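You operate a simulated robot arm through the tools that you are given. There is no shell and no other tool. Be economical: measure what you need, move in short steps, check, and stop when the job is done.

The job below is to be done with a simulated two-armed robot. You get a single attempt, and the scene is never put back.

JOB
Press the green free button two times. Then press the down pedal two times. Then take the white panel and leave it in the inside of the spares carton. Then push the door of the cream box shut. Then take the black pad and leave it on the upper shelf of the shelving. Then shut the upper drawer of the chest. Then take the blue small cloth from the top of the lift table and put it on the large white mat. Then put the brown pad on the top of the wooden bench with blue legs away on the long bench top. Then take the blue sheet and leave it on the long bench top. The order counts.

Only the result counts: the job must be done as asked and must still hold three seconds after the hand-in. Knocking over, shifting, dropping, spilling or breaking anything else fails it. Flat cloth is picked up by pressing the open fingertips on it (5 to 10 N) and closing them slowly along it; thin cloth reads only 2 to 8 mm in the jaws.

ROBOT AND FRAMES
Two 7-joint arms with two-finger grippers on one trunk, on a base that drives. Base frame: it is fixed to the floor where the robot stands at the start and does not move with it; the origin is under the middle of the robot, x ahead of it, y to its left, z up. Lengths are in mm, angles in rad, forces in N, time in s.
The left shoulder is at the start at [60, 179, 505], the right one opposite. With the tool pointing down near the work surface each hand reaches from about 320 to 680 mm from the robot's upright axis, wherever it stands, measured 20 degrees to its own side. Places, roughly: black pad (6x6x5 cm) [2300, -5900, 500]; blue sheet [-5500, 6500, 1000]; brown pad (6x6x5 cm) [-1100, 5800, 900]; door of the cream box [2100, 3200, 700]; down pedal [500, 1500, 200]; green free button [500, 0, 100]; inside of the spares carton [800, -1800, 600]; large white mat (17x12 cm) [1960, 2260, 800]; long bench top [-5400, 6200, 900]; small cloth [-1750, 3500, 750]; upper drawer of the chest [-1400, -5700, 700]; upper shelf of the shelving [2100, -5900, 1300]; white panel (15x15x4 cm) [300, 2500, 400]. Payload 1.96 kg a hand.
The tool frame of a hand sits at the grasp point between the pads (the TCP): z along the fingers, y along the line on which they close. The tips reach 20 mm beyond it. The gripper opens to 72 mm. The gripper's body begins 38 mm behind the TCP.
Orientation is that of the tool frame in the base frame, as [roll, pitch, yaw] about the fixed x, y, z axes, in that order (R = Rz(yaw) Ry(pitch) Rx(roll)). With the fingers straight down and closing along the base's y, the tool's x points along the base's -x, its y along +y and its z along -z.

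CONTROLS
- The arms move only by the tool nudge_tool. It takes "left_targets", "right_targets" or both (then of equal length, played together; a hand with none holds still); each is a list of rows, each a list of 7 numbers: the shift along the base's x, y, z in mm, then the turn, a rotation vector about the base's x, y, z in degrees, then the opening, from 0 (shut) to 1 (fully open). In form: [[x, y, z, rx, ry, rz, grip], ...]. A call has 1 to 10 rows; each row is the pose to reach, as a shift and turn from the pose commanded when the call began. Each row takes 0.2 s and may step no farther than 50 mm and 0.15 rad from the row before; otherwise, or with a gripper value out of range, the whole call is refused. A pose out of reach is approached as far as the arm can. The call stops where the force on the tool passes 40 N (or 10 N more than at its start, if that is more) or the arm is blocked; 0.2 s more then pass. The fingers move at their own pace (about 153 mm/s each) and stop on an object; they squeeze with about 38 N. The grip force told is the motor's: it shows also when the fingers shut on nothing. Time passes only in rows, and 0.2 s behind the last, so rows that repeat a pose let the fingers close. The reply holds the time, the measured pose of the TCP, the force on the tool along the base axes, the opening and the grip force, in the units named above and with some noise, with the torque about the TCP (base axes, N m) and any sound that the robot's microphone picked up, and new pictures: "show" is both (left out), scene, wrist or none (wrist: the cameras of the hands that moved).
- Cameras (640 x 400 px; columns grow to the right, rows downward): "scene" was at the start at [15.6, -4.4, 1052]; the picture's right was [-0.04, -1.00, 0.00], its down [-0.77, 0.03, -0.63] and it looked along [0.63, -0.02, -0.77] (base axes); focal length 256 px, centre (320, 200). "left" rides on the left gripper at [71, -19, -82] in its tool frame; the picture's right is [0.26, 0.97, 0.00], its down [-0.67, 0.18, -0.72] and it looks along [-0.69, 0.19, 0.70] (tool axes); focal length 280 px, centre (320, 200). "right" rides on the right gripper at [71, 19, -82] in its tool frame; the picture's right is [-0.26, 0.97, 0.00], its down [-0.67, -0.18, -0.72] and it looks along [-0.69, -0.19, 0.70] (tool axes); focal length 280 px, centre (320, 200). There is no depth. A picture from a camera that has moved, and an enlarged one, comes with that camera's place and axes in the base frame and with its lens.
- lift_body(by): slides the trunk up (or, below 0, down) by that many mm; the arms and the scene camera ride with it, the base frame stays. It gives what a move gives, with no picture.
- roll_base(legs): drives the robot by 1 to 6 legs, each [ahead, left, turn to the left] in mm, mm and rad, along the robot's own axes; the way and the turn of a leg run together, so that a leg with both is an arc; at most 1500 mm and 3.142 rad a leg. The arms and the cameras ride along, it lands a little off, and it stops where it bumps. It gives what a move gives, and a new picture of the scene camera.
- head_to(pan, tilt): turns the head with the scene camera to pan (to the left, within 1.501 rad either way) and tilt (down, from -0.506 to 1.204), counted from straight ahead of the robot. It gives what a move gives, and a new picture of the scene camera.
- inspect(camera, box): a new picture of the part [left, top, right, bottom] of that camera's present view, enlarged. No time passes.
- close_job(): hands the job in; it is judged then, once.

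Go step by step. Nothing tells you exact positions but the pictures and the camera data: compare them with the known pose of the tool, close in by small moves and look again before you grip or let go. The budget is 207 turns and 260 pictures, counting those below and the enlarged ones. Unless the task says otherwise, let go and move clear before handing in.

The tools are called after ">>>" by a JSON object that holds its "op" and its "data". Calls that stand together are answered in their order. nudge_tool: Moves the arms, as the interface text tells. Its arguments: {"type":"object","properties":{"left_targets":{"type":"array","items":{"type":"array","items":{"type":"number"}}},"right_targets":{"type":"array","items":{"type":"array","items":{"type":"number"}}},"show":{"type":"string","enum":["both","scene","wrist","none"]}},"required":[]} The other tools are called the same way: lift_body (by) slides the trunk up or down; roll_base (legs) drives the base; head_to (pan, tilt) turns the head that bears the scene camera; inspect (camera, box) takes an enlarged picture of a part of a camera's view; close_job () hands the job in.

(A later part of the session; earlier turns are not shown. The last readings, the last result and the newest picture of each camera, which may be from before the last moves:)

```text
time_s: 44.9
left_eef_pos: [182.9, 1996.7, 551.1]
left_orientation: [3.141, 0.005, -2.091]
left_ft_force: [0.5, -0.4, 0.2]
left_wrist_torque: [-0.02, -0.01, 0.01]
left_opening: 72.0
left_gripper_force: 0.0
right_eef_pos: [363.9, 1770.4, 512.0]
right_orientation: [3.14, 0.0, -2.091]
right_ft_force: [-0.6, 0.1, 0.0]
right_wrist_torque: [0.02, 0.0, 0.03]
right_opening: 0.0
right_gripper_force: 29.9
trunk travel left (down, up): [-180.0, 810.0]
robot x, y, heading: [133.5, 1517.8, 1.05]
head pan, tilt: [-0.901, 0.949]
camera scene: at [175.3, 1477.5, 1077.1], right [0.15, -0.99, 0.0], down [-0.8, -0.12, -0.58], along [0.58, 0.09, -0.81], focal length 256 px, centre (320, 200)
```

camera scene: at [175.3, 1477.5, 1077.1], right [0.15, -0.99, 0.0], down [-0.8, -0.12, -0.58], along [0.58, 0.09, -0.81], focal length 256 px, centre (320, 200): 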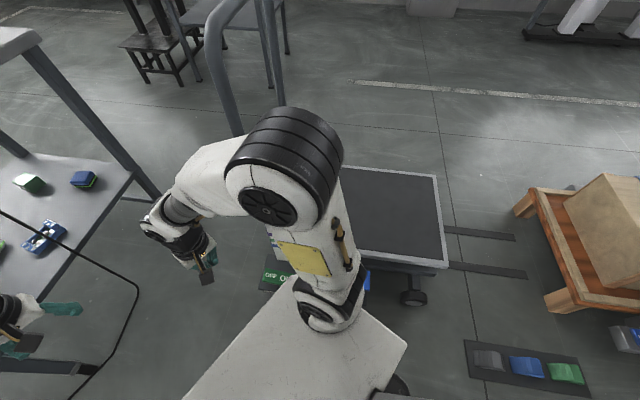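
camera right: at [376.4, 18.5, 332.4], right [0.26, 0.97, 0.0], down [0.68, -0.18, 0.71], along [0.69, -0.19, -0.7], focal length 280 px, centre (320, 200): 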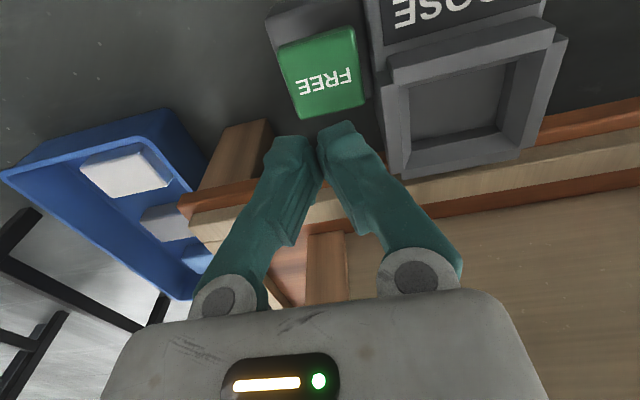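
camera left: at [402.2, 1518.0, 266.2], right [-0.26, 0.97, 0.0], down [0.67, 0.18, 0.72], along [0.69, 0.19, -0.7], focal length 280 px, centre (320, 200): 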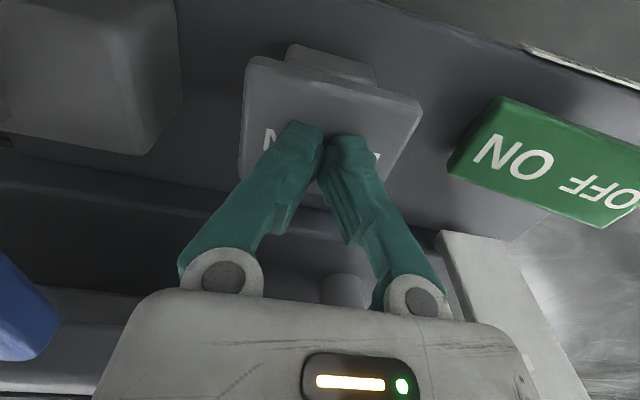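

The base only touched the raised pedal slab (corner near [426, 1765]); the cart hasn't moved. I'll use the right arm instead, from a base near [-95, 1900] facing +y, clear of the cart and of the cable.

>>> {"op": "roll_base", "data": {"legs": [[-114, 198, 0], [0, 0, 0.52], [310, 0, 0]]}}

>>> {"op": "head_to", "data": {"pan": -0.35, "tilt": 0.65}}

```text
time_s: 49.7
left_eef_pos: [-290.8, 2266.7, 550.5]
left_orientation: [3.141, 0.004, -1.571]
left_ft_force: [0.2, 0.1, 1.0]
left_wrist_torque: [0.01, 0.01, -0.04]
left_opening: 72.2
left_gripper_force: 0.0
right_eef_pos: [-20.7, 2160.1, 512.7]
right_orientation: [-3.141, 0.0, -1.573]
right_ft_force: [-0.9, -0.3, 0.5]
right_wrist_torque: [-0.04, 0.01, 0.03]
right_opening: 0.1
right_gripper_force: 29.5
trunk travel left (down, up): [-180.0, 810.0]
robot x, y, heading: [-94.9, 1826.5, 1.567]
head pan, tilt: [-0.901, 0.949]
camera scene: at [-39.6, 1811.3, 1077.1], right [0.62, -0.78, 0.0], down [-0.64, -0.5, -0.58], along [0.46, 0.36, -0.81], focal length 256 px, centre (320, 200)
```

scene: 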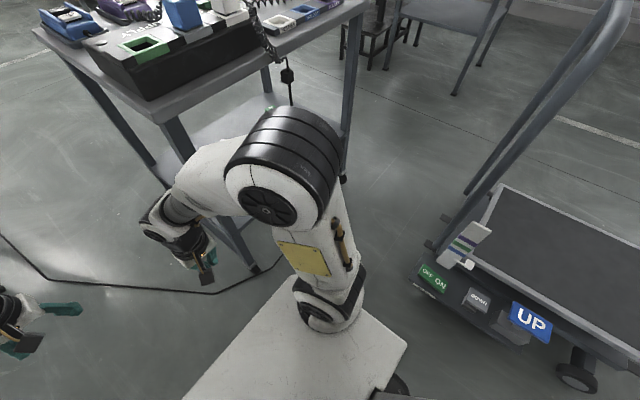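

```text
time_s: 50.7
left_eef_pos: [-290.6, 2266.1, 550.8]
left_orientation: [3.142, 0.006, -1.572]
left_ft_force: [-0.6, -1.1, -0.4]
left_wrist_torque: [0.01, 0.02, -0.01]
left_opening: 72.0
left_gripper_force: 0.0
right_eef_pos: [-20.1, 2159.6, 512.0]
right_orientation: [3.141, 0.0, -1.575]
right_ft_force: [0.0, 0.0, 0.1]
right_wrist_torque: [-0.01, -0.04, 0.0]
right_opening: 0.0
right_gripper_force: 29.4
trunk travel left (down, up): [-180.0, 810.0]
robot x, y, heading: [-96.3, 1828.3, 1.572]
head pan, tilt: [-0.351, 0.649]
camera scene: at [-66.6, 1847.7, 1101.2], right [0.94, -0.35, 0.0], down [-0.21, -0.57, -0.8], along [0.28, 0.75, -0.6], focal length 256 px, centre (320, 200)
```

scene: 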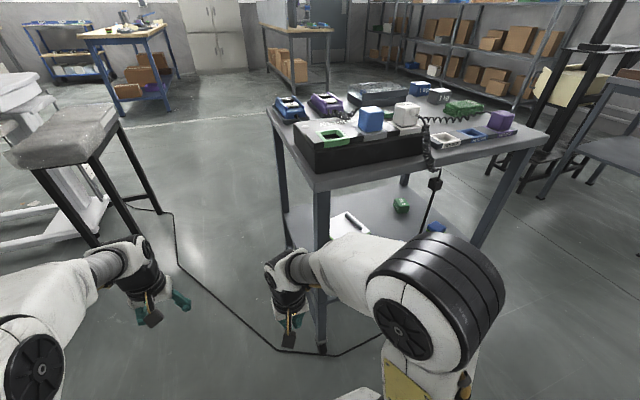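

I'll lower the trunk a bit so the elbow stays below the tabletop, then move the right hand to the entry gap at x≈200 with the yaw matched to the handle.

>>> {"op": "lift_body", "data": {"by": -60}}

>>> {"op": "nudge_tool", "data": {"right_targets": [[10, -40, 10, 0, 0, 4, 0.5], [50, -55, 15, 0, 0, 8, 1], [95, -55, 15, 0, 0, 14, 1], [140, -55, 15, 0, 0, 14, 1], [185, -55, 15, 0, 0, 14, 1], [225, -55, 15, 0, 0, 14, 1]]}}

```text
time_s: 51.7
left_eef_pos: [-290.8, 2266.0, 490.9]
left_orientation: [3.141, 0.005, -1.572]
left_ft_force: [0.5, -0.3, -0.1]
left_wrist_torque: [0.02, 0.03, -0.01]
left_opening: 72.1
left_gripper_force: 0.0
right_eef_pos: [-21.8, 2160.4, 453.0]
right_orientation: [3.141, -0.001, -1.572]
right_ft_force: [0.0, -0.4, -0.8]
right_wrist_torque: [-0.01, -0.06, 0.03]
right_opening: 0.0
right_gripper_force: 29.8
trunk travel left (down, up): [-120.0, 870.0]
robot x, y, heading: [-92.3, 1831.3, 1.57]
head pan, tilt: [-0.351, 0.649]
```

```text
time_s: 53.1
left_eef_pos: [-289.9, 2267.2, 489.4]
left_orientation: [-3.141, 0.005, -1.571]
left_ft_force: [0.8, 0.7, -0.2]
left_wrist_torque: [0.04, -0.04, 0.04]
left_opening: 71.8
left_gripper_force: 0.0
right_eef_pos: [204.5, 2105.5, 464.0]
right_orientation: [3.141, -0.003, -1.328]
right_ft_force: [-0.4, -0.1, -0.6]
right_wrist_torque: [-0.01, 0.0, 0.01]
right_opening: 72.1
right_gripper_force: 0.1
right hand out of reach, approached as far as the arm can: row 3
trunk travel left (down, up): [-120.0, 870.0]
robot x, y, heading: [-92.7, 1825.3, 1.572]
head pan, tilt: [-0.351, 0.649]
camera scene: at [-66.8, 1847.7, 1041.2], right [0.94, -0.35, 0.0], down [-0.21, -0.57, -0.8], along [0.28, 0.75, -0.6], focal length 256 px, centre (320, 200)
camera right: at [203.3, 2032.4, 545.3], right [-1.0, 0.02, 0.0], down [0.01, 0.7, 0.71], along [0.02, 0.71, -0.7], focal length 280 px, centre (320, 200)
```

scene: 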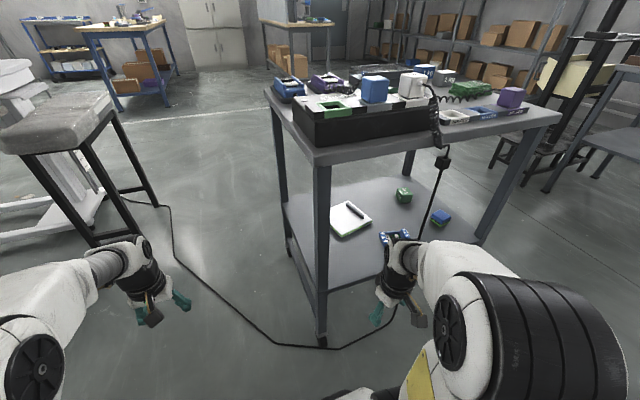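
right: 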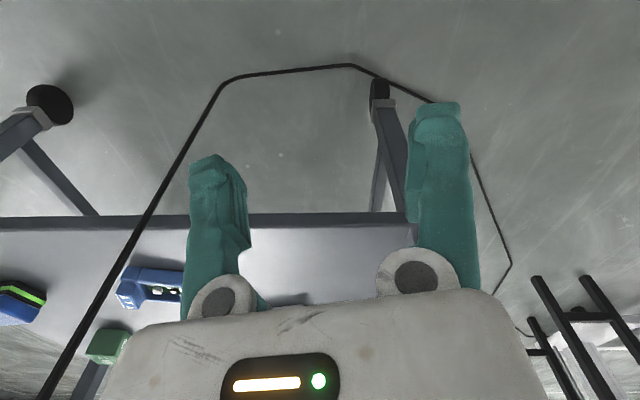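

The gap between leg (x≈110) and cable (x≈365) is confirmed. I'll extend the right hand forward through its middle.

>>> {"op": "nudge_tool", "data": {"right_targets": [[10, 45, 0, 0, 0, 0, 1], [18, 90, 0, 0, 0, 0, 1], [25, 135, 0, 0, 0, 0, 1], [30, 180, 0, 0, 0, 0, 1], [35, 225, 0, 0, 0, 0, 1]]}}

```text
time_s: 54.3
left_eef_pos: [-290.4, 2265.7, 490.0]
left_orientation: [3.141, 0.006, -1.573]
left_ft_force: [0.3, 0.3, 0.0]
left_wrist_torque: [0.04, 0.02, 0.01]
left_opening: 72.1
left_gripper_force: 0.0
right_eef_pos: [232.6, 2274.7, 466.7]
right_orientation: [-3.142, -0.001, -1.33]
right_ft_force: [0.4, -1.0, -1.3]
right_wrist_torque: [0.05, -0.04, 0.02]
right_opening: 71.9
right_gripper_force: 0.0
right hand out of reach, approached as far as the arm can: row 4, 5
trunk travel left (down, up): [-120.0, 870.0]
robot x, y, heading: [-95.2, 1827.4, 1.566]
head pan, tilt: [-0.351, 0.649]
camera scene: at [-66.7, 1847.8, 1041.2], right [0.94, -0.35, 0.0], down [-0.21, -0.57, -0.8], along [0.27, 0.75, -0.6], focal length 256 px, centre (320, 200)
camera right: at [231.8, 2201.4, 547.8], right [-1.0, 0.02, 0.0], down [0.02, 0.7, 0.71], along [0.02, 0.71, -0.7], focal length 280 px, centre (320, 200)
```

scene: 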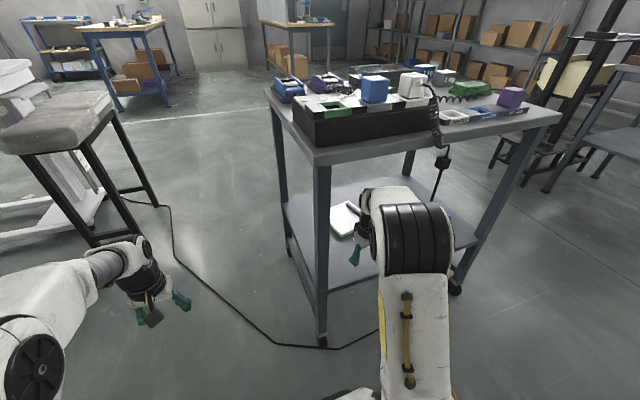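
right: 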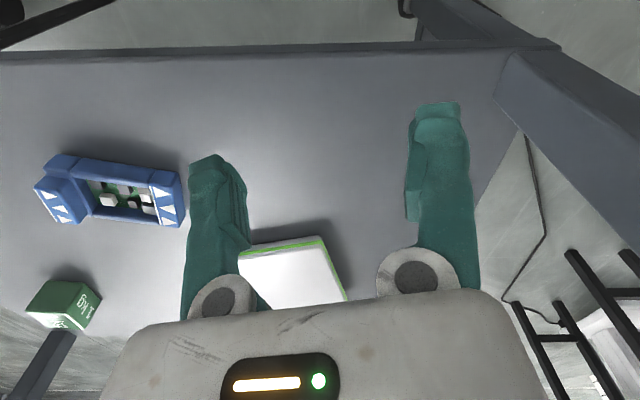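

The arm is limited by the low shoulder; from higher shoulders it will reach further. I'll back the hand out, raise the trunk 100, drop the hand by the same, and move the base closer.

>>> {"op": "nudge_tool", "data": {"right_targets": [[-4, -45, 0, 0, 0, 0, 1], [-8, -90, 0, 0, 0, 0, 1], [-10, -130, 0, 0, 0, 0, 1]], "show": "none"}}

>>> {"op": "lift_body", "data": {"by": 100}}

>>> {"op": "nudge_tool", "data": {"right_targets": [[0, 0, -45, 0, 0, 0, 1], [0, 0, -90, 0, 0, 0, 1], [0, 0, -95, 0, 0, 0, 1]], "show": "none"}}

>>> {"op": "roll_base", "data": {"legs": [[130, -30, 0]]}}

```text
time_s: 55.1
left_eef_pos: [-290.2, 2266.4, 491.0]
left_orientation: [-3.141, 0.005, -1.575]
left_ft_force: [0.4, 0.1, 0.5]
left_wrist_torque: [0.01, 0.0, -0.04]
left_opening: 71.9
left_gripper_force: 0.1
right_eef_pos: [222.0, 2142.4, 467.1]
right_orientation: [3.14, 0.001, -1.328]
right_ft_force: [0.4, -0.1, -0.4]
right_wrist_torque: [-0.03, 0.0, -0.01]
right_opening: 71.8
right_gripper_force: 0.0
trunk travel left (down, up): [-120.0, 870.0]
robot x, y, heading: [-98.7, 1828.3, 1.567]
head pan, tilt: [-0.351, 0.649]
```

```text
time_s: 56.4
left_eef_pos: [-291.0, 2266.2, 589.6]
left_orientation: [3.141, 0.005, -1.574]
left_ft_force: [-0.2, 0.2, -1.1]
left_wrist_torque: [-0.01, 0.01, -0.04]
left_opening: 72.1
left_gripper_force: 0.0
right_eef_pos: [224.4, 2140.9, 568.5]
right_orientation: [3.141, 0.001, -1.328]
right_ft_force: [-1.0, -0.3, -0.2]
right_wrist_torque: [0.03, 0.0, 0.02]
right_opening: 72.0
right_gripper_force: 0.0
trunk travel left (down, up): [-220.0, 770.0]
robot x, y, heading: [-99.7, 1828.4, 1.567]
head pan, tilt: [-0.351, 0.649]
```

```text
time_s: 57.2
left_eef_pos: [-290.1, 2264.8, 590.0]
left_orientation: [3.141, 0.005, -1.572]
left_ft_force: [0.3, 0.6, 0.7]
left_wrist_torque: [0.02, -0.01, -0.02]
left_opening: 72.0
left_gripper_force: 0.2
right_eef_pos: [222.1, 2143.5, 472.9]
right_orientation: [-3.141, 0.0, -1.33]
right_ft_force: [0.4, 0.7, 0.1]
right_wrist_torque: [-0.01, 0.03, 0.02]
right_opening: 72.1
right_gripper_force: 0.1
trunk travel left (down, up): [-220.0, 770.0]
robot x, y, heading: [-94.9, 1824.5, 1.569]
head pan, tilt: [-0.351, 0.649]
```

```text
time_s: 58.5
left_eef_pos: [-261.3, 2393.2, 589.1]
left_orientation: [-3.141, 0.007, -1.57]
left_ft_force: [-0.3, 0.2, 0.1]
left_wrist_torque: [-0.01, 0.0, -0.03]
left_opening: 72.0
left_gripper_force: 0.0
right_eef_pos: [251.8, 2272.0, 473.7]
right_orientation: [3.141, 0.0, -1.325]
right_ft_force: [-0.1, -0.4, -0.3]
right_wrist_torque: [-0.02, 0.0, 0.02]
right_opening: 71.5
right_gripper_force: 0.1
trunk travel left (down, up): [-220.0, 770.0]
robot x, y, heading: [-62.5, 1954.9, 1.573]
head pan, tilt: [-0.351, 0.649]
camera scene: at [-36.9, 1974.6, 1141.3], right [0.94, -0.34, 0.0], down [-0.21, -0.57, -0.8], along [0.27, 0.75, -0.6], focal length 256 px, centre (320, 200)
```

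scene: 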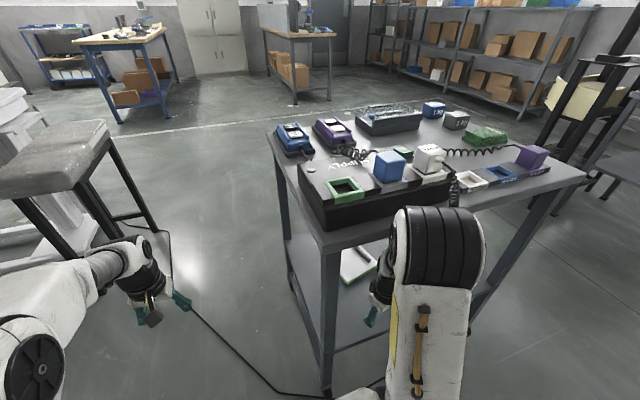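

The elbow is too near the tabletop edge and cable while folded. I'll back out diagonally, stretch the arm to its final shape in free space, and then drive in along that same diagonal.

>>> {"op": "roll_base", "data": {"legs": [[-310, 112, 0]]}}

>>> {"op": "nudge_tool", "data": {"right_targets": [[14, 47, 0, 0, 0, 0, 1], [28, 94, 0, 0, 0, 0, 1], [42, 141, 0, 0, 0, 0, 1], [55, 188, 0, 0, 0, 0, 1], [68, 235, 0, 0, 0, 0, 1]]}}

```text
time_s: 60.7
left_eef_pos: [-371.0, 2083.8, 589.9]
left_orientation: [-3.141, 0.005, -1.574]
left_ft_force: [0.1, 0.2, -0.9]
left_wrist_torque: [0.01, 0.02, 0.01]
left_opening: 72.2
left_gripper_force: 0.1
right_eef_pos: [140.3, 1960.5, 472.2]
right_orientation: [3.141, -0.001, -1.33]
right_ft_force: [0.7, -0.1, -0.2]
right_wrist_torque: [0.05, -0.06, -0.05]
right_opening: 72.0
right_gripper_force: 0.1
trunk travel left (down, up): [-220.0, 770.0]
robot x, y, heading: [-177.5, 1644.0, 1.567]
head pan, tilt: [-0.351, 0.649]
camera scene: at [-148.0, 1664.6, 1141.2], right [0.94, -0.35, 0.0], down [-0.21, -0.57, -0.8], along [0.28, 0.75, -0.6], focal length 256 px, centre (320, 200)
```

scene: 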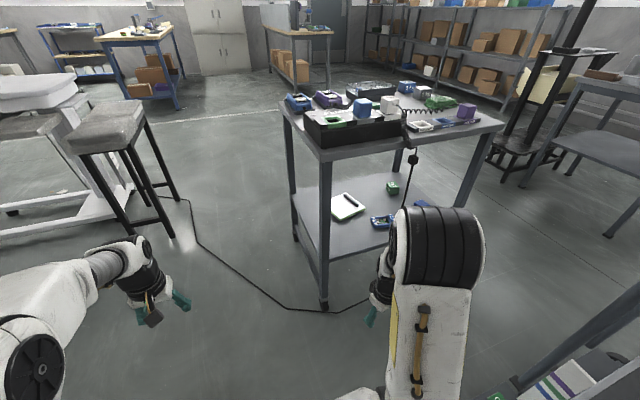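

```text
time_s: 61.9
left_eef_pos: [-371.9, 2085.0, 589.9]
left_orientation: [-3.14, 0.005, -1.574]
left_ft_force: [-1.1, -0.3, 0.0]
left_wrist_torque: [0.0, 0.01, 0.0]
left_opening: 71.9
left_gripper_force: 0.0
right_eef_pos: [203.5, 2171.1, 473.2]
right_orientation: [-3.14, 0.0, -1.33]
right_ft_force: [0.2, -0.3, -0.4]
right_wrist_torque: [-0.02, -0.03, 0.02]
right_opening: 71.9
right_gripper_force: 0.1
right hand out of reach, approached as far as the arm can: row 5
trunk travel left (down, up): [-220.0, 770.0]
robot x, y, heading: [-175.9, 1642.0, 1.573]
head pan, tilt: [-0.351, 0.649]
camera scene: at [-148.2, 1664.2, 1141.3], right [0.94, -0.35, 0.0], down [-0.21, -0.57, -0.8], along [0.28, 0.75, -0.6], focal length 256 px, centre (320, 200)
camera right: at [201.9, 2098.3, 553.0], right [-1.0, 0.02, 0.0], down [0.02, 0.7, 0.71], along [0.02, 0.71, -0.7], focal length 280 px, centre (320, 200)
```

scene: 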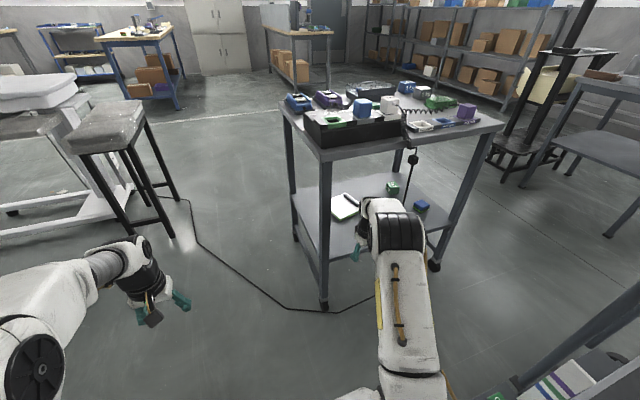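
right: 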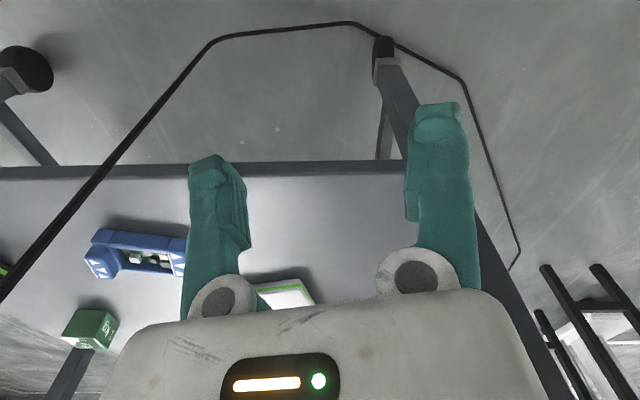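

The arm is stretched (elbow low, about z 680). Now I drive in, first mostly ahead, and check.

>>> {"op": "roll_base", "data": {"legs": [[200, -40, 0]]}}

>>> {"op": "inspect", "data": {"camera": "right", "box": [0, 0, 640, 400]}}

```text
time_s: 63.6
left_eef_pos: [-331.4, 2278.1, 590.5]
left_orientation: [3.142, 0.006, -1.575]
left_ft_force: [0.1, 0.4, 0.0]
left_wrist_torque: [0.03, 0.01, 0.03]
left_opening: 71.8
left_gripper_force: 0.1
right_eef_pos: [241.7, 2362.1, 470.7]
right_orientation: [3.136, -0.009, -1.33]
right_ft_force: [-0.1, -0.1, -0.2]
right_wrist_torque: [-0.01, 0.0, -0.02]
right_opening: 71.9
right_gripper_force: 0.1
trunk travel left (down, up): [-220.0, 770.0]
robot x, y, heading: [-135.2, 1834.0, 1.569]
head pan, tilt: [-0.351, 0.649]
stopped in leg 1: the robot was blocked; the commanded pose is now the measured one
camera scene: at [-108.5, 1858.3, 1141.4], right [0.94, -0.35, 0.0], down [-0.21, -0.57, -0.8], along [0.28, 0.75, -0.6], focal length 256 px, centre (320, 200)
```

scene: 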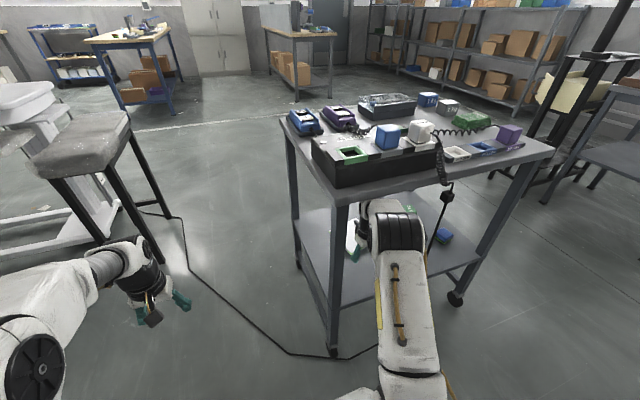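

```text
1.00 times, centred on (320, 200) of right (not enlarged: the box is as wide or as high as the picture)
camera zoom: at [240.9, 2290.6, 550.7], right [-1.0, 0.02, 0.0], down [0.02, 0.71, 0.71], along [0.02, 0.71, -0.71], focal length 280 px, centre (320, 200)
```

zoom: 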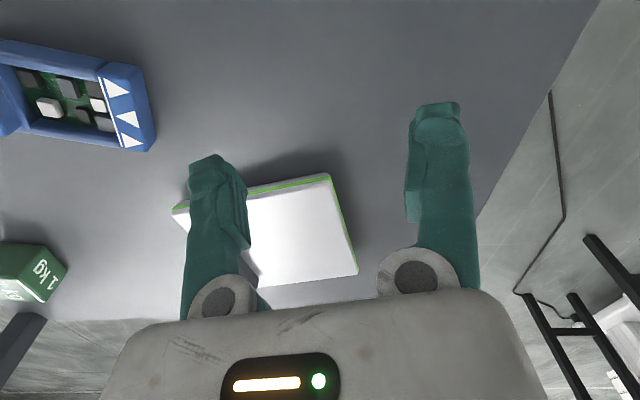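

The elbow met the tabletop's front edge; the table itself did not move. I'll back off 70 mm, tilt the tool forward 35° (which lowers the wrist and elbow), and lower the trunk.

>>> {"op": "roll_base", "data": {"legs": [[-70, 0, 0]]}}

>>> {"op": "nudge_tool", "data": {"right_targets": [[0, 0, 10, 7, 0, 0, 1], [0, 0, 20, 14, 0, 0, 1], [0, 0, 30, 21, 0, 0, 1], [0, 0, 45, 28, 0, 0, 1], [0, 0, 60, 35, 0, 0, 1]], "show": "none"}}

>>> {"op": "lift_body", "data": {"by": -75}}

>>> {"op": "head_to", "data": {"pan": -0.5, "tilt": 0.65}}

```text
time_s: 64.6
left_eef_pos: [-331.8, 2206.8, 589.4]
left_orientation: [3.14, 0.005, -1.574]
left_ft_force: [-0.4, -0.2, 0.8]
left_wrist_torque: [-0.01, -0.03, 0.0]
left_opening: 72.1
left_gripper_force: 0.0
right_eef_pos: [242.4, 2293.8, 468.9]
right_orientation: [3.138, -0.01, -1.328]
right_ft_force: [0.6, 0.0, 0.4]
right_wrist_torque: [0.0, 0.01, 0.01]
right_opening: 71.9
right_gripper_force: 0.0
trunk travel left (down, up): [-220.0, 770.0]
robot x, y, heading: [-136.2, 1763.3, 1.573]
head pan, tilt: [-0.351, 0.649]
camera scene: at [-108.5, 1788.5, 1141.2], right [0.94, -0.35, 0.0], down [-0.21, -0.57, -0.8], along [0.28, 0.75, -0.6], focal length 256 px, centre (320, 200)
```

scene: 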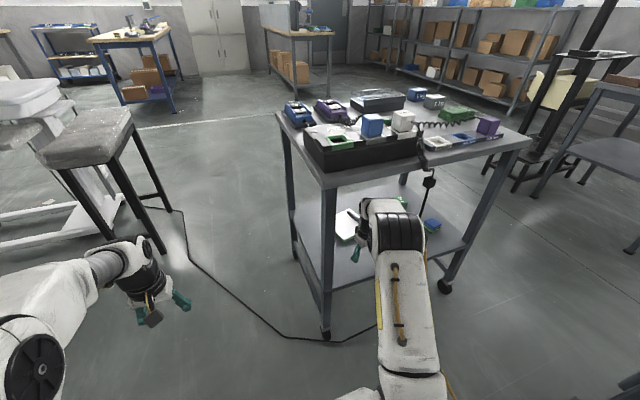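

```text
time_s: 65.8
left_eef_pos: [-331.7, 2207.7, 589.6]
left_orientation: [3.14, 0.004, -1.575]
left_ft_force: [0.0, -0.6, -0.5]
left_wrist_torque: [0.0, -0.02, -0.01]
left_opening: 72.0
left_gripper_force: 0.0
right_eef_pos: [242.1, 2294.2, 529.2]
right_orientation: [-2.981, 0.583, -1.279]
right_ft_force: [-0.7, 0.4, 1.0]
right_wrist_torque: [0.02, -0.01, -0.02]
right_opening: 72.3
right_gripper_force: 0.0
trunk travel left (down, up): [-220.0, 770.0]
robot x, y, heading: [-139.5, 1768.3, 1.569]
head pan, tilt: [-0.351, 0.649]
```

```text
time_s: 66.9
left_eef_pos: [-332.4, 2207.3, 515.3]
left_orientation: [3.141, 0.005, -1.573]
left_ft_force: [-0.2, -0.1, 0.4]
left_wrist_torque: [0.01, -0.06, 0.0]
left_opening: 71.9
left_gripper_force: 0.3
right_eef_pos: [242.3, 2294.3, 453.8]
right_orientation: [-2.98, 0.583, -1.279]
right_ft_force: [-0.3, 0.3, -0.8]
right_wrist_torque: [-0.01, 0.0, 0.02]
right_opening: 72.1
right_gripper_force: 0.0
trunk travel left (down, up): [-145.0, 845.0]
robot x, y, heading: [-136.6, 1767.0, 1.574]
head pan, tilt: [-0.351, 0.649]
```

```text
time_s: 67.6
left_eef_pos: [-331.9, 2207.7, 514.6]
left_orientation: [-3.141, 0.004, -1.575]
left_ft_force: [-1.0, -0.6, -0.9]
left_wrist_torque: [-0.02, -0.01, -0.01]
left_opening: 71.8
left_gripper_force: 0.1
right_eef_pos: [242.4, 2293.9, 454.2]
right_orientation: [-2.981, 0.583, -1.279]
right_ft_force: [0.3, -0.3, 0.1]
right_wrist_torque: [-0.01, 0.01, -0.03]
right_opening: 71.9
right_gripper_force: 0.1
trunk travel left (down, up): [-145.0, 845.0]
robot x, y, heading: [-137.0, 1770.7, 1.565]
head pan, tilt: [-0.499, 0.649]
camera scene: at [-96.8, 1783.4, 1066.2], right [0.88, -0.48, 0.0], down [-0.29, -0.53, -0.8], along [0.38, 0.7, -0.6], focal length 256 px, centre (320, 200)
```

scene: 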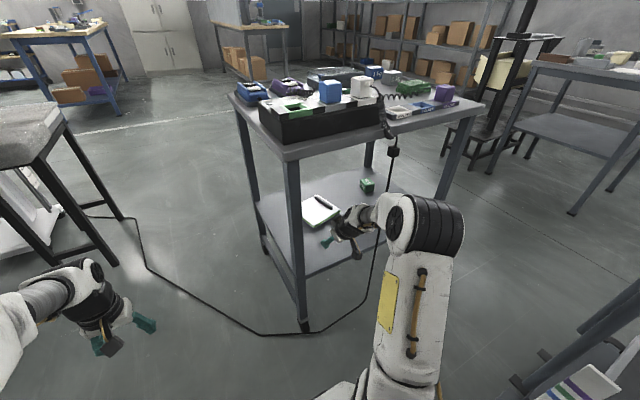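

With the tilt the arm sits lower, but the elbow bows to the right toward the cable. I'll straighten the arm further by reaching ahead.

>>> {"op": "nudge_tool", "data": {"right_targets": [[2, 45, 0, 0, 0, 0, 1], [4, 90, 0, 0, 0, 0, 1], [8, 130, 0, 0, 0, 0, 1], [12, 165, 0, 0, 0, 0, 1]]}}

```text
time_s: 68.6
left_eef_pos: [-331.8, 2208.0, 514.3]
left_orientation: [3.141, 0.004, -1.575]
left_ft_force: [-0.3, -0.7, 0.8]
left_wrist_torque: [0.01, 0.0, -0.02]
left_opening: 72.0
left_gripper_force: 0.0
right_eef_pos: [255.7, 2458.1, 454.0]
right_orientation: [-2.982, 0.581, -1.28]
right_ft_force: [0.4, -0.2, 0.8]
right_wrist_torque: [0.0, 0.0, -0.02]
right_opening: 71.9
right_gripper_force: 0.2
trunk travel left (down, up): [-145.0, 845.0]
robot x, y, heading: [-133.3, 1766.7, 1.569]
head pan, tilt: [-0.499, 0.649]
camera scene: at [-96.7, 1783.4, 1066.2], right [0.88, -0.48, 0.0], down [-0.29, -0.53, -0.8], along [0.38, 0.7, -0.6], focal length 256 px, centre (320, 200)
camera right: at [254.8, 2352.1, 479.2], right [-1.0, 0.02, 0.01], down [0.02, 0.17, 0.98], along [0.01, 0.98, -0.17], focal length 280 px, centre (320, 200)
```

scene: 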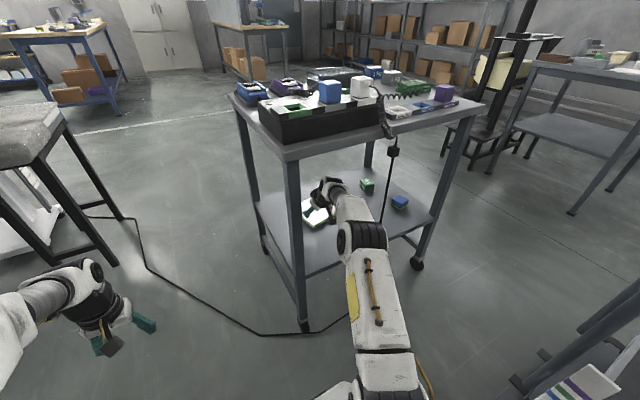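
right: 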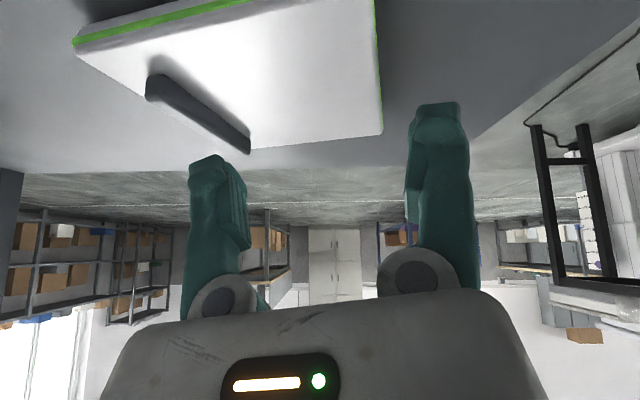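

The arm now runs straight through the gap well clear of leg and cable. The handle centre is near [315, 2490, 412]; I'll move above it and check.

>>> {"op": "nudge_tool", "data": {"right_targets": [[0, 0, 10, 0, 0, 0, 1], [30, 10, 10, 0, 0, 0, 1], [55, 20, 10, 0, 0, 0, 1], [55, 20, 10, 0, 0, 0, 1]]}}

>>> {"op": "inspect", "data": {"camera": "scene", "box": [260, 160, 420, 260]}}

```text
time_s: 69.6
left_eef_pos: [-332.5, 2208.2, 515.2]
left_orientation: [3.141, 0.005, -1.575]
left_ft_force: [-0.1, 0.0, -0.5]
left_wrist_torque: [0.01, 0.03, 0.0]
left_opening: 72.1
left_gripper_force: 0.1
right_eef_pos: [303.9, 2459.5, 459.7]
right_orientation: [-2.982, 0.582, -1.281]
right_ft_force: [0.3, -0.4, -0.5]
right_wrist_torque: [0.02, 0.02, 0.01]
right_opening: 72.2
right_gripper_force: 0.0
right hand out of reach, approached as far as the arm can: row 3, 4
trunk travel left (down, up): [-145.0, 845.0]
robot x, y, heading: [-139.2, 1770.7, 1.571]
head pan, tilt: [-0.499, 0.649]
camera scene: at [-96.7, 1783.3, 1066.2], right [0.88, -0.48, 0.0], down [-0.29, -0.53, -0.8], along [0.38, 0.7, -0.6], focal length 256 px, centre (320, 200)
camera right: at [303.0, 2353.1, 484.1], right [-1.0, 0.02, 0.01], down [0.02, 0.17, 0.98], along [0.01, 0.98, -0.17], focal length 280 px, centre (320, 200)
```

scene: 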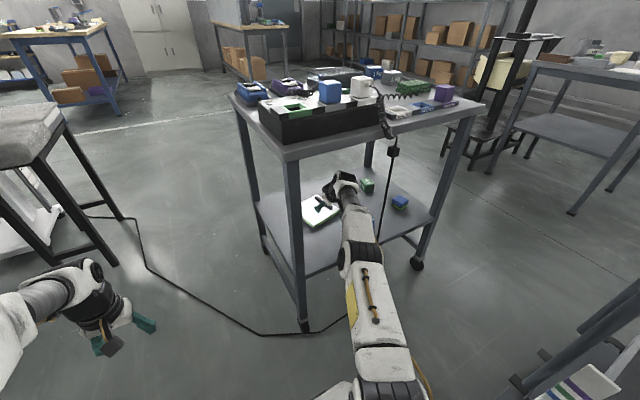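
right: 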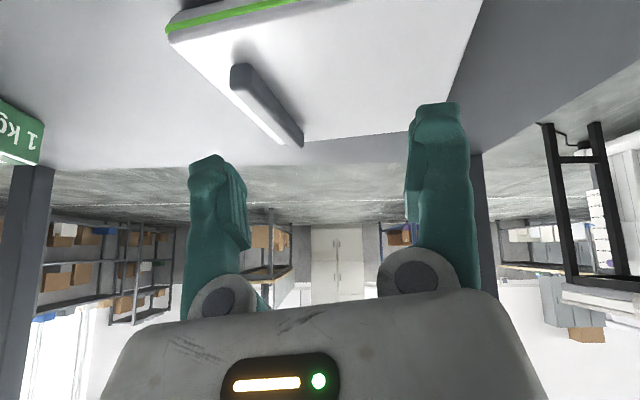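

```text
4.00 times, centred on (340, 210) of scene
camera zoom: at [-96.7, 1783.3, 1066.2], right [0.88, -0.48, 0.0], down [-0.29, -0.53, -0.8], along [0.38, 0.7, -0.6], focal length 1025 px, centre (240, 160)
```

zoom: 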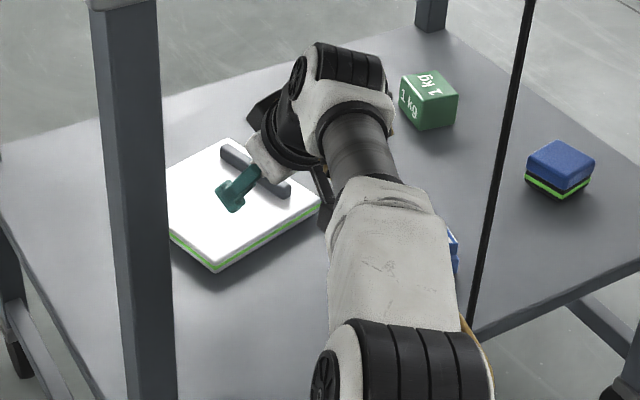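

Re-triangulating with the parallax, the handle is lower and farther: centre about [333, 2537, 392] (panel top ≈375). The arm is at its limit, so I'll drive the base 75 ahead and 29 right.

>>> {"op": "roll_base", "data": {"legs": [[75, -29, 0]]}}

>>> {"op": "nudge_tool", "data": {"right_targets": [[0, 0, -10, 0, 0, 0, 1], [0, 0, -20, 0, 0, 0, 1]]}}

>>> {"op": "inspect", "data": {"camera": "scene", "box": [260, 160, 420, 260]}}

```text
time_s: 70.7
left_eef_pos: [-303.8, 2283.8, 514.3]
left_orientation: [-3.142, 0.005, -1.577]
left_ft_force: [0.3, 0.4, -0.5]
left_wrist_torque: [-0.01, 0.0, 0.01]
left_opening: 72.1
left_gripper_force: 0.1
right_eef_pos: [334.3, 2534.6, 458.7]
right_orientation: [-2.981, 0.583, -1.283]
right_ft_force: [-0.7, 0.5, 0.9]
right_wrist_torque: [-0.01, -0.03, -0.01]
right_opening: 71.8
right_gripper_force: 0.1
trunk travel left (down, up): [-145.0, 845.0]
robot x, y, heading: [-108.4, 1844.5, 1.567]
head pan, tilt: [-0.499, 0.649]
camera scene: at [-68.6, 1859.0, 1066.2], right [0.88, -0.48, 0.0], down [-0.29, -0.53, -0.8], along [0.38, 0.7, -0.6], focal length 256 px, centre (320, 200)
```

scene: 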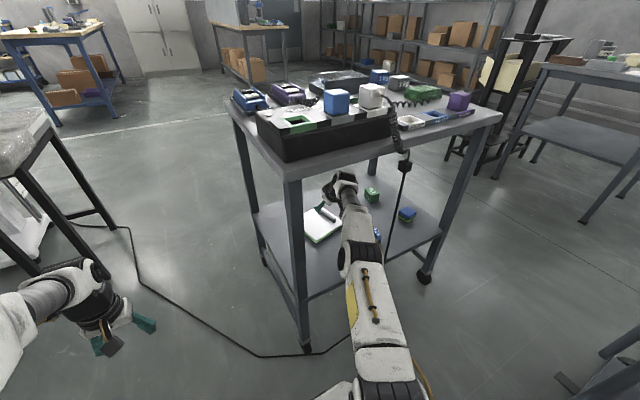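

```text
time_s: 71.3
left_eef_pos: [-305.1, 2283.0, 515.5]
left_orientation: [-3.14, 0.005, -1.576]
left_ft_force: [0.0, -0.1, 0.4]
left_wrist_torque: [-0.01, -0.02, 0.02]
left_opening: 71.9
left_gripper_force: 0.0
right_eef_pos: [334.3, 2532.9, 440.0]
right_orientation: [-2.981, 0.583, -1.28]
right_ft_force: [0.5, 0.4, 0.3]
right_wrist_torque: [-0.01, 0.02, 0.01]
right_opening: 71.8
right_gripper_force: 0.0
trunk travel left (down, up): [-145.0, 845.0]
robot x, y, heading: [-113.3, 1846.3, 1.564]
head pan, tilt: [-0.499, 0.649]
camera scene: at [-68.6, 1859.0, 1066.2], right [0.88, -0.48, 0.0], down [-0.29, -0.53, -0.8], along [0.38, 0.7, -0.6], focal length 256 px, centre (320, 200)
camera right: at [332.6, 2427.7, 464.5], right [-1.0, 0.02, 0.01], down [0.02, 0.17, 0.98], along [0.02, 0.98, -0.17], focal length 280 px, centre (320, 200)
```

scene: 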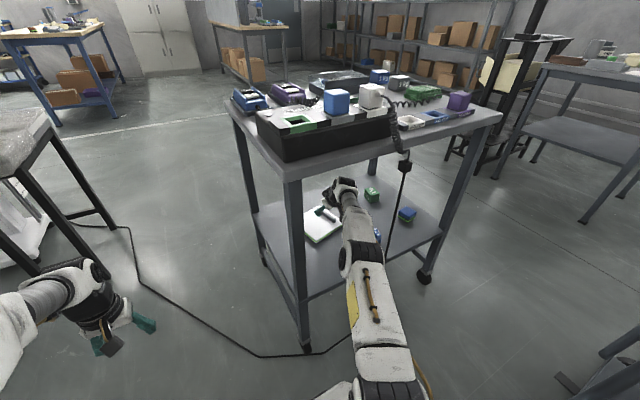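
right: 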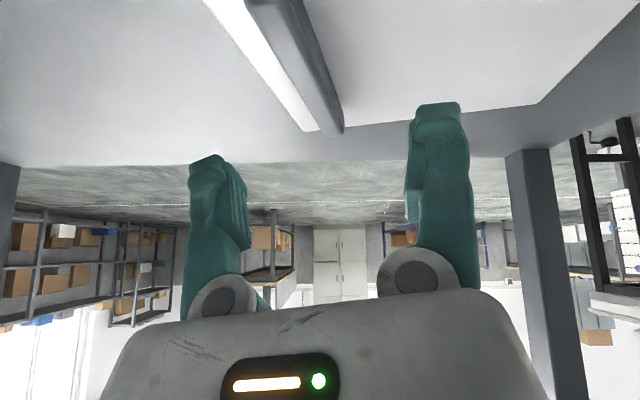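

```text
4.00 times, centred on (340, 210) of scene
camera zoom: at [-68.6, 1859.0, 1066.2], right [0.88, -0.48, 0.0], down [-0.29, -0.53, -0.8], along [0.38, 0.7, -0.6], focal length 1025 px, centre (240, 160)
```

zoom: 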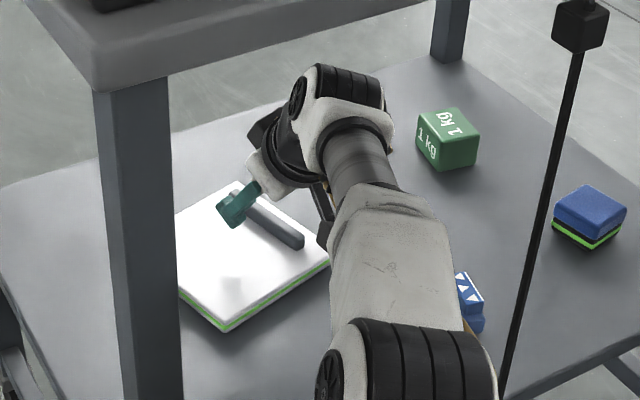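

The handle lies between the fingers. I'll shift 4 mm and lower gently toward the panel top.

>>> {"op": "nudge_tool", "data": {"right_targets": [[4, 3, -12, 0, 0, 0, 1], [4, 3, -22, 0, 0, 0, 1], [4, 3, -30, 0, 0, 0, 1], [4, 3, -34, 0, 0, 0, 1], [4, 3, -37, 0, 0, 0, 1]]}}

>>> {"op": "inspect", "data": {"camera": "scene", "box": [290, 170, 370, 220]}}

```text
time_s: 72.5
left_eef_pos: [-303.0, 2282.8, 514.9]
left_orientation: [-3.14, 0.007, -1.577]
left_ft_force: [-0.1, 0.6, 0.1]
left_wrist_torque: [0.0, 0.01, -0.02]
left_opening: 71.9
left_gripper_force: 0.1
right_eef_pos: [334.7, 2532.0, 407.1]
right_orientation: [-2.981, 0.585, -1.282]
right_ft_force: [-0.9, -1.2, -0.8]
right_wrist_torque: [-0.01, 0.0, 0.0]
right_opening: 72.2
right_gripper_force: 0.1
right hand out of reach, approached as far as the arm can: row 1, 2, 3, 4, 5
trunk travel left (down, up): [-145.0, 845.0]
robot x, y, heading: [-107.6, 1845.6, 1.566]
head pan, tilt: [-0.499, 0.649]
camera scene: at [-68.6, 1859.1, 1066.2], right [0.88, -0.48, 0.0], down [-0.29, -0.53, -0.8], along [0.38, 0.7, -0.6], focal length 256 px, centre (320, 200)
camera right: at [333.5, 2425.3, 431.3], right [-1.0, 0.02, 0.01], down [0.02, 0.17, 0.99], along [0.02, 0.99, -0.17], focal length 280 px, centre (320, 200)
```

scene: 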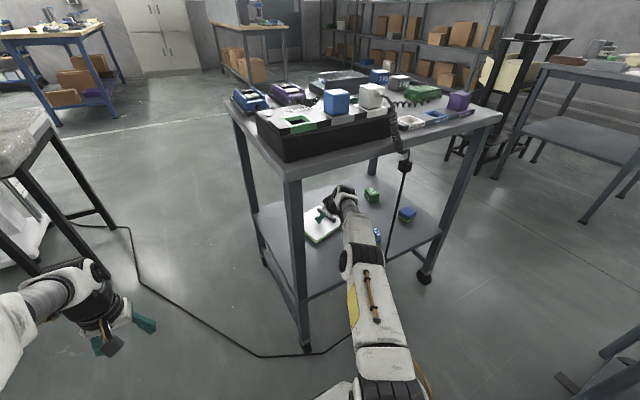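
right: 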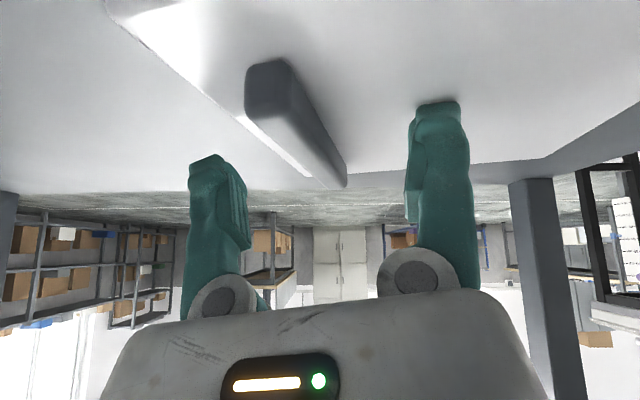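

```text
8.00 times, centred on (330, 195) of scene
camera zoom: at [-68.6, 1859.1, 1066.2], right [0.88, -0.48, 0.0], down [-0.29, -0.53, -0.8], along [0.38, 0.7, -0.6], focal length 2050 px, centre (240, 240)
```

zoom: 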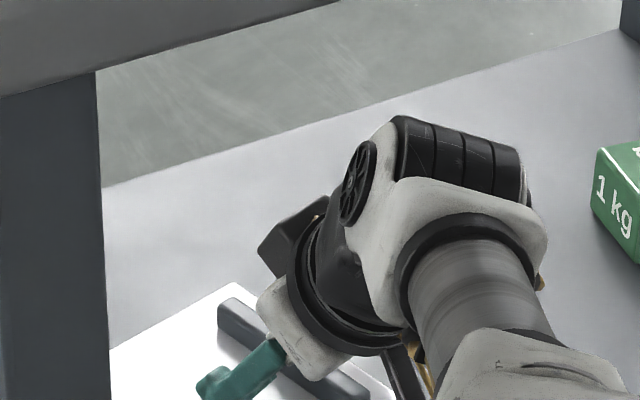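

The handle is centred between the fingers but the tips are only level with its top; the arm is at its limit, so I'll use the trunk to go down 7 mm.

>>> {"op": "lift_body", "data": {"by": -7}}

>>> {"op": "inspect", "data": {"camera": "right", "box": [160, 0, 500, 250]}}

```text
time_s: 73.1
left_eef_pos: [-304.7, 2281.0, 509.6]
left_orientation: [-3.14, 0.006, -1.577]
left_ft_force: [-0.5, -0.5, -0.7]
left_wrist_torque: [0.02, 0.0, 0.04]
left_opening: 71.9
left_gripper_force: 0.0
right_eef_pos: [335.3, 2531.1, 406.3]
right_orientation: [-2.975, 0.589, -1.279]
right_ft_force: [0.1, -0.8, 23.3]
right_wrist_torque: [-0.21, 0.94, 0.15]
right_opening: 72.0
right_gripper_force: 0.0
trunk travel left (down, up): [-138.0, 852.0]
robot x, y, heading: [-108.0, 1842.8, 1.564]
head pan, tilt: [-0.499, 0.649]
```

```text
1.60 times, centred on (330, 125) of right
camera zoom: at [333.4, 2425.1, 429.3], right [-1.0, 0.02, 0.01], down [0.02, 0.16, 0.99], along [0.02, 0.99, -0.16], focal length 449 px, centre (304, 320)
```

zoom: 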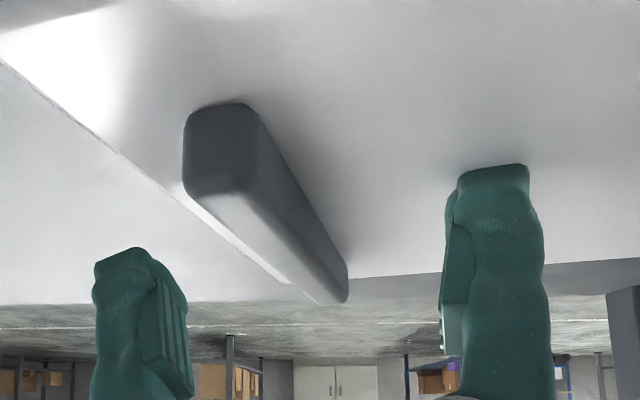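

The lower finger just touches the panel (about 23 N), so the tips are as deep as they can be. I'll close now on the handle.

>>> {"op": "nudge_tool", "data": {"right_targets": [[0, 0, 0, 0, 0, 0, 0.6], [0, 0, 0, 0, 0, 0, 0.3], [0, 0, 0, 0, 0, 0, 0], [0, 0, 0, 0, 0, 0, 0], [0, 0, 0, 0, 0, 0, 0]], "show": "wrist"}}

```text
time_s: 74.3
left_eef_pos: [-303.7, 2280.8, 509.6]
left_orientation: [-3.14, 0.009, -1.577]
left_ft_force: [0.0, 0.0, -0.7]
left_wrist_torque: [0.0, -0.02, -0.02]
left_opening: 71.6
left_gripper_force: 0.0
right_eef_pos: [335.1, 2530.2, 402.6]
right_orientation: [-2.977, 0.586, -1.28]
right_ft_force: [9.9, -0.5, 25.1]
right_wrist_torque: [0.12, 0.24, -0.32]
right_opening: 13.9
right_gripper_force: 37.8
trunk travel left (down, up): [-138.0, 852.0]
robot x, y, heading: [-110.0, 1845.7, 1.561]
head pan, tilt: [-0.499, 0.649]
camera right: at [333.7, 2424.2, 427.5], right [-1.0, 0.02, 0.01], down [0.02, 0.17, 0.99], along [0.02, 0.99, -0.17], focal length 280 px, centre (320, 200)
```

right: 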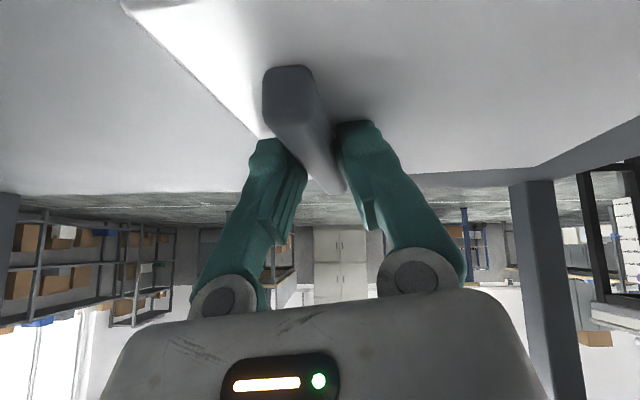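

The handle is gripped (13.9 mm). I'll lift with the trunk and check how the panel hangs.

>>> {"op": "lift_body", "data": {"by": 50}}

>>> {"op": "nudge_tool", "data": {"right_targets": [[0, 0, 0, 0, 0, 0, 0]]}}

```text
time_s: 75.2
left_eef_pos: [-304.2, 2283.1, 557.0]
left_orientation: [3.141, 0.002, -1.577]
left_ft_force: [-0.2, 0.2, -0.1]
left_wrist_torque: [-0.01, 0.03, -0.01]
left_opening: 72.2
left_gripper_force: 0.1
right_eef_pos: [333.6, 2531.1, 449.3]
right_orientation: [-2.983, 0.58, -1.28]
right_ft_force: [0.0, 0.2, -1.1]
right_wrist_torque: [0.01, -0.07, 0.01]
right_opening: 13.0
right_gripper_force: 37.9
trunk travel left (down, up): [-188.0, 802.0]
robot x, y, heading: [-109.3, 1844.1, 1.569]
head pan, tilt: [-0.499, 0.649]
```

```text
time_s: 75.6
left_eef_pos: [-304.4, 2283.2, 557.8]
left_orientation: [3.141, 0.006, -1.577]
left_ft_force: [-0.4, -0.8, -0.4]
left_wrist_torque: [0.0, 0.01, 0.02]
left_opening: 72.0
left_gripper_force: 0.2
right_eef_pos: [334.8, 2532.6, 449.4]
right_orientation: [-2.981, 0.58, -1.283]
right_ft_force: [-0.1, 0.0, -1.6]
right_wrist_torque: [0.0, -0.04, 0.02]
right_opening: 12.8
right_gripper_force: 38.2
trunk travel left (down, up): [-188.0, 802.0]
robot x, y, heading: [-109.4, 1847.2, 1.566]
head pan, tilt: [-0.499, 0.649]
camera scene: at [-68.5, 1859.2, 1109.2], right [0.88, -0.48, 0.0], down [-0.29, -0.53, -0.8], along [0.38, 0.7, -0.6], focal length 256 px, centre (320, 200)
camera right: at [333.6, 2425.3, 474.1], right [-1.0, 0.02, 0.01], down [0.02, 0.17, 0.98], along [0.02, 0.98, -0.17], focal length 280 px, centre (320, 200)
```

scene: 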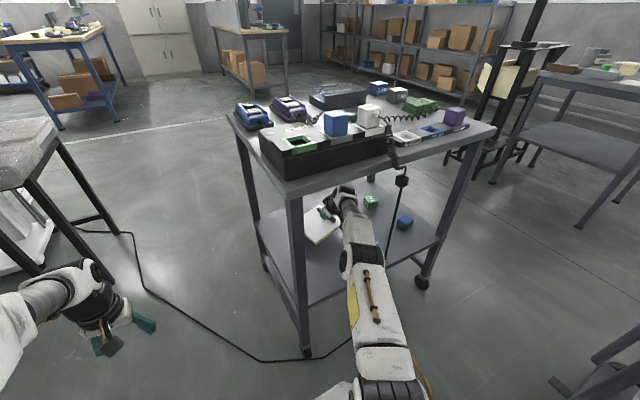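
right: 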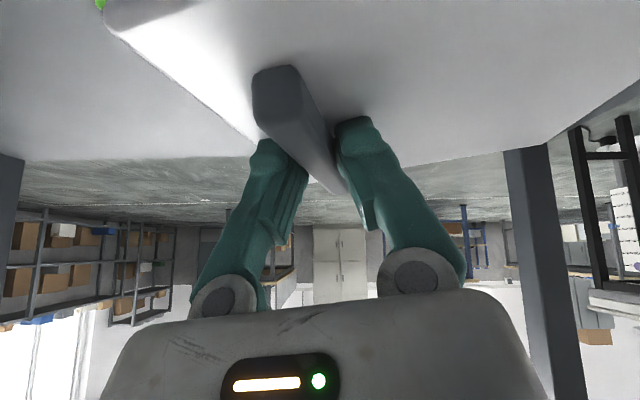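

The panel is held and light. I'll back out, first left and back, then straight back through the gap.

>>> {"op": "roll_base", "data": {"legs": [[-70, 45, 0], [-180, 0, 0]]}}

```text
time_s: 77.8
left_eef_pos: [-347.4, 2033.0, 558.2]
left_orientation: [3.142, 0.004, -1.58]
left_ft_force: [-0.7, -0.4, 0.3]
left_wrist_torque: [0.03, 0.0, -0.01]
left_opening: 72.1
left_gripper_force: 0.0
right_eef_pos: [291.4, 2279.8, 449.7]
right_orientation: [-2.982, 0.581, -1.286]
right_ft_force: [-0.7, -0.4, -0.5]
right_wrist_torque: [0.02, -0.12, -0.01]
right_opening: 13.1
right_gripper_force: 38.1
trunk travel left (down, up): [-188.0, 802.0]
robot x, y, heading: [-154.8, 1591.6, 1.565]
head pan, tilt: [-0.499, 0.649]
camera scene: at [-114.8, 1608.1, 1109.2], right [0.87, -0.48, 0.0], down [-0.29, -0.53, -0.8], along [0.39, 0.7, -0.6], focal length 256 px, centre (320, 200)
```

scene: 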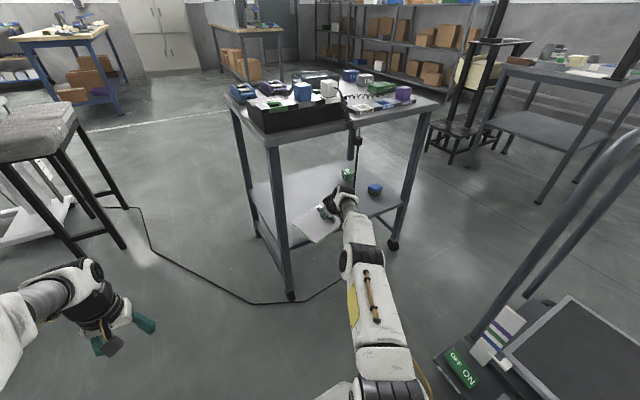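

>>> {"op": "inspect", "data": {"camera": "scene", "box": [260, 150, 420, 250]}}

>>> {"op": "inspect", "data": {"camera": "right", "box": [0, 0, 640, 400]}}

```text
4.00 times, centred on (340, 200) of scene
camera zoom: at [-114.8, 1608.1, 1109.2], right [0.87, -0.48, 0.0], down [-0.29, -0.53, -0.8], along [0.39, 0.7, -0.6], focal length 1025 px, centre (240, 200)
```

zoom: 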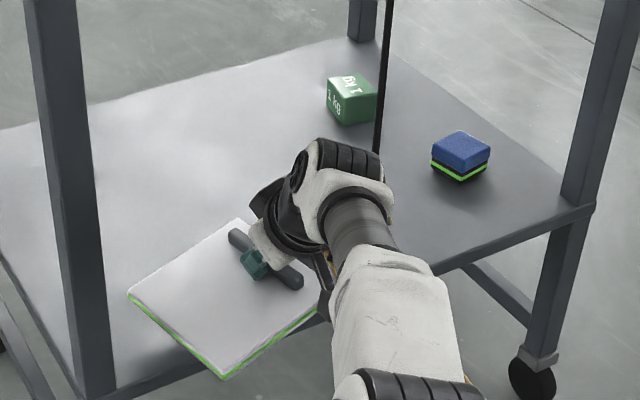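

```text
1.00 times, centred on (320, 200) of right (not enlarged: the box is as wide or as high as the picture)
camera zoom: at [289.3, 2172.8, 474.3], right [-1.0, 0.02, 0.01], down [0.02, 0.17, 0.98], along [0.02, 0.98, -0.17], focal length 280 px, centre (320, 200)
```

zoom: 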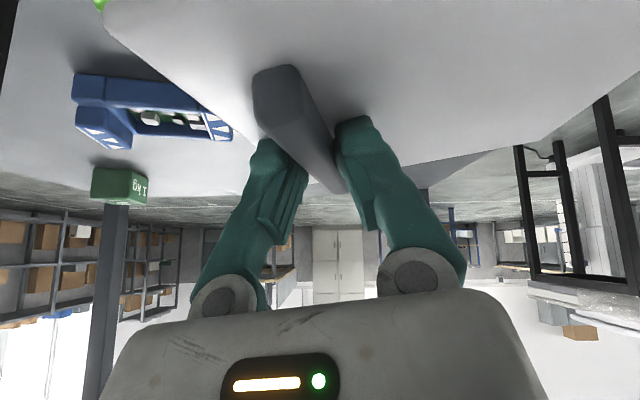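

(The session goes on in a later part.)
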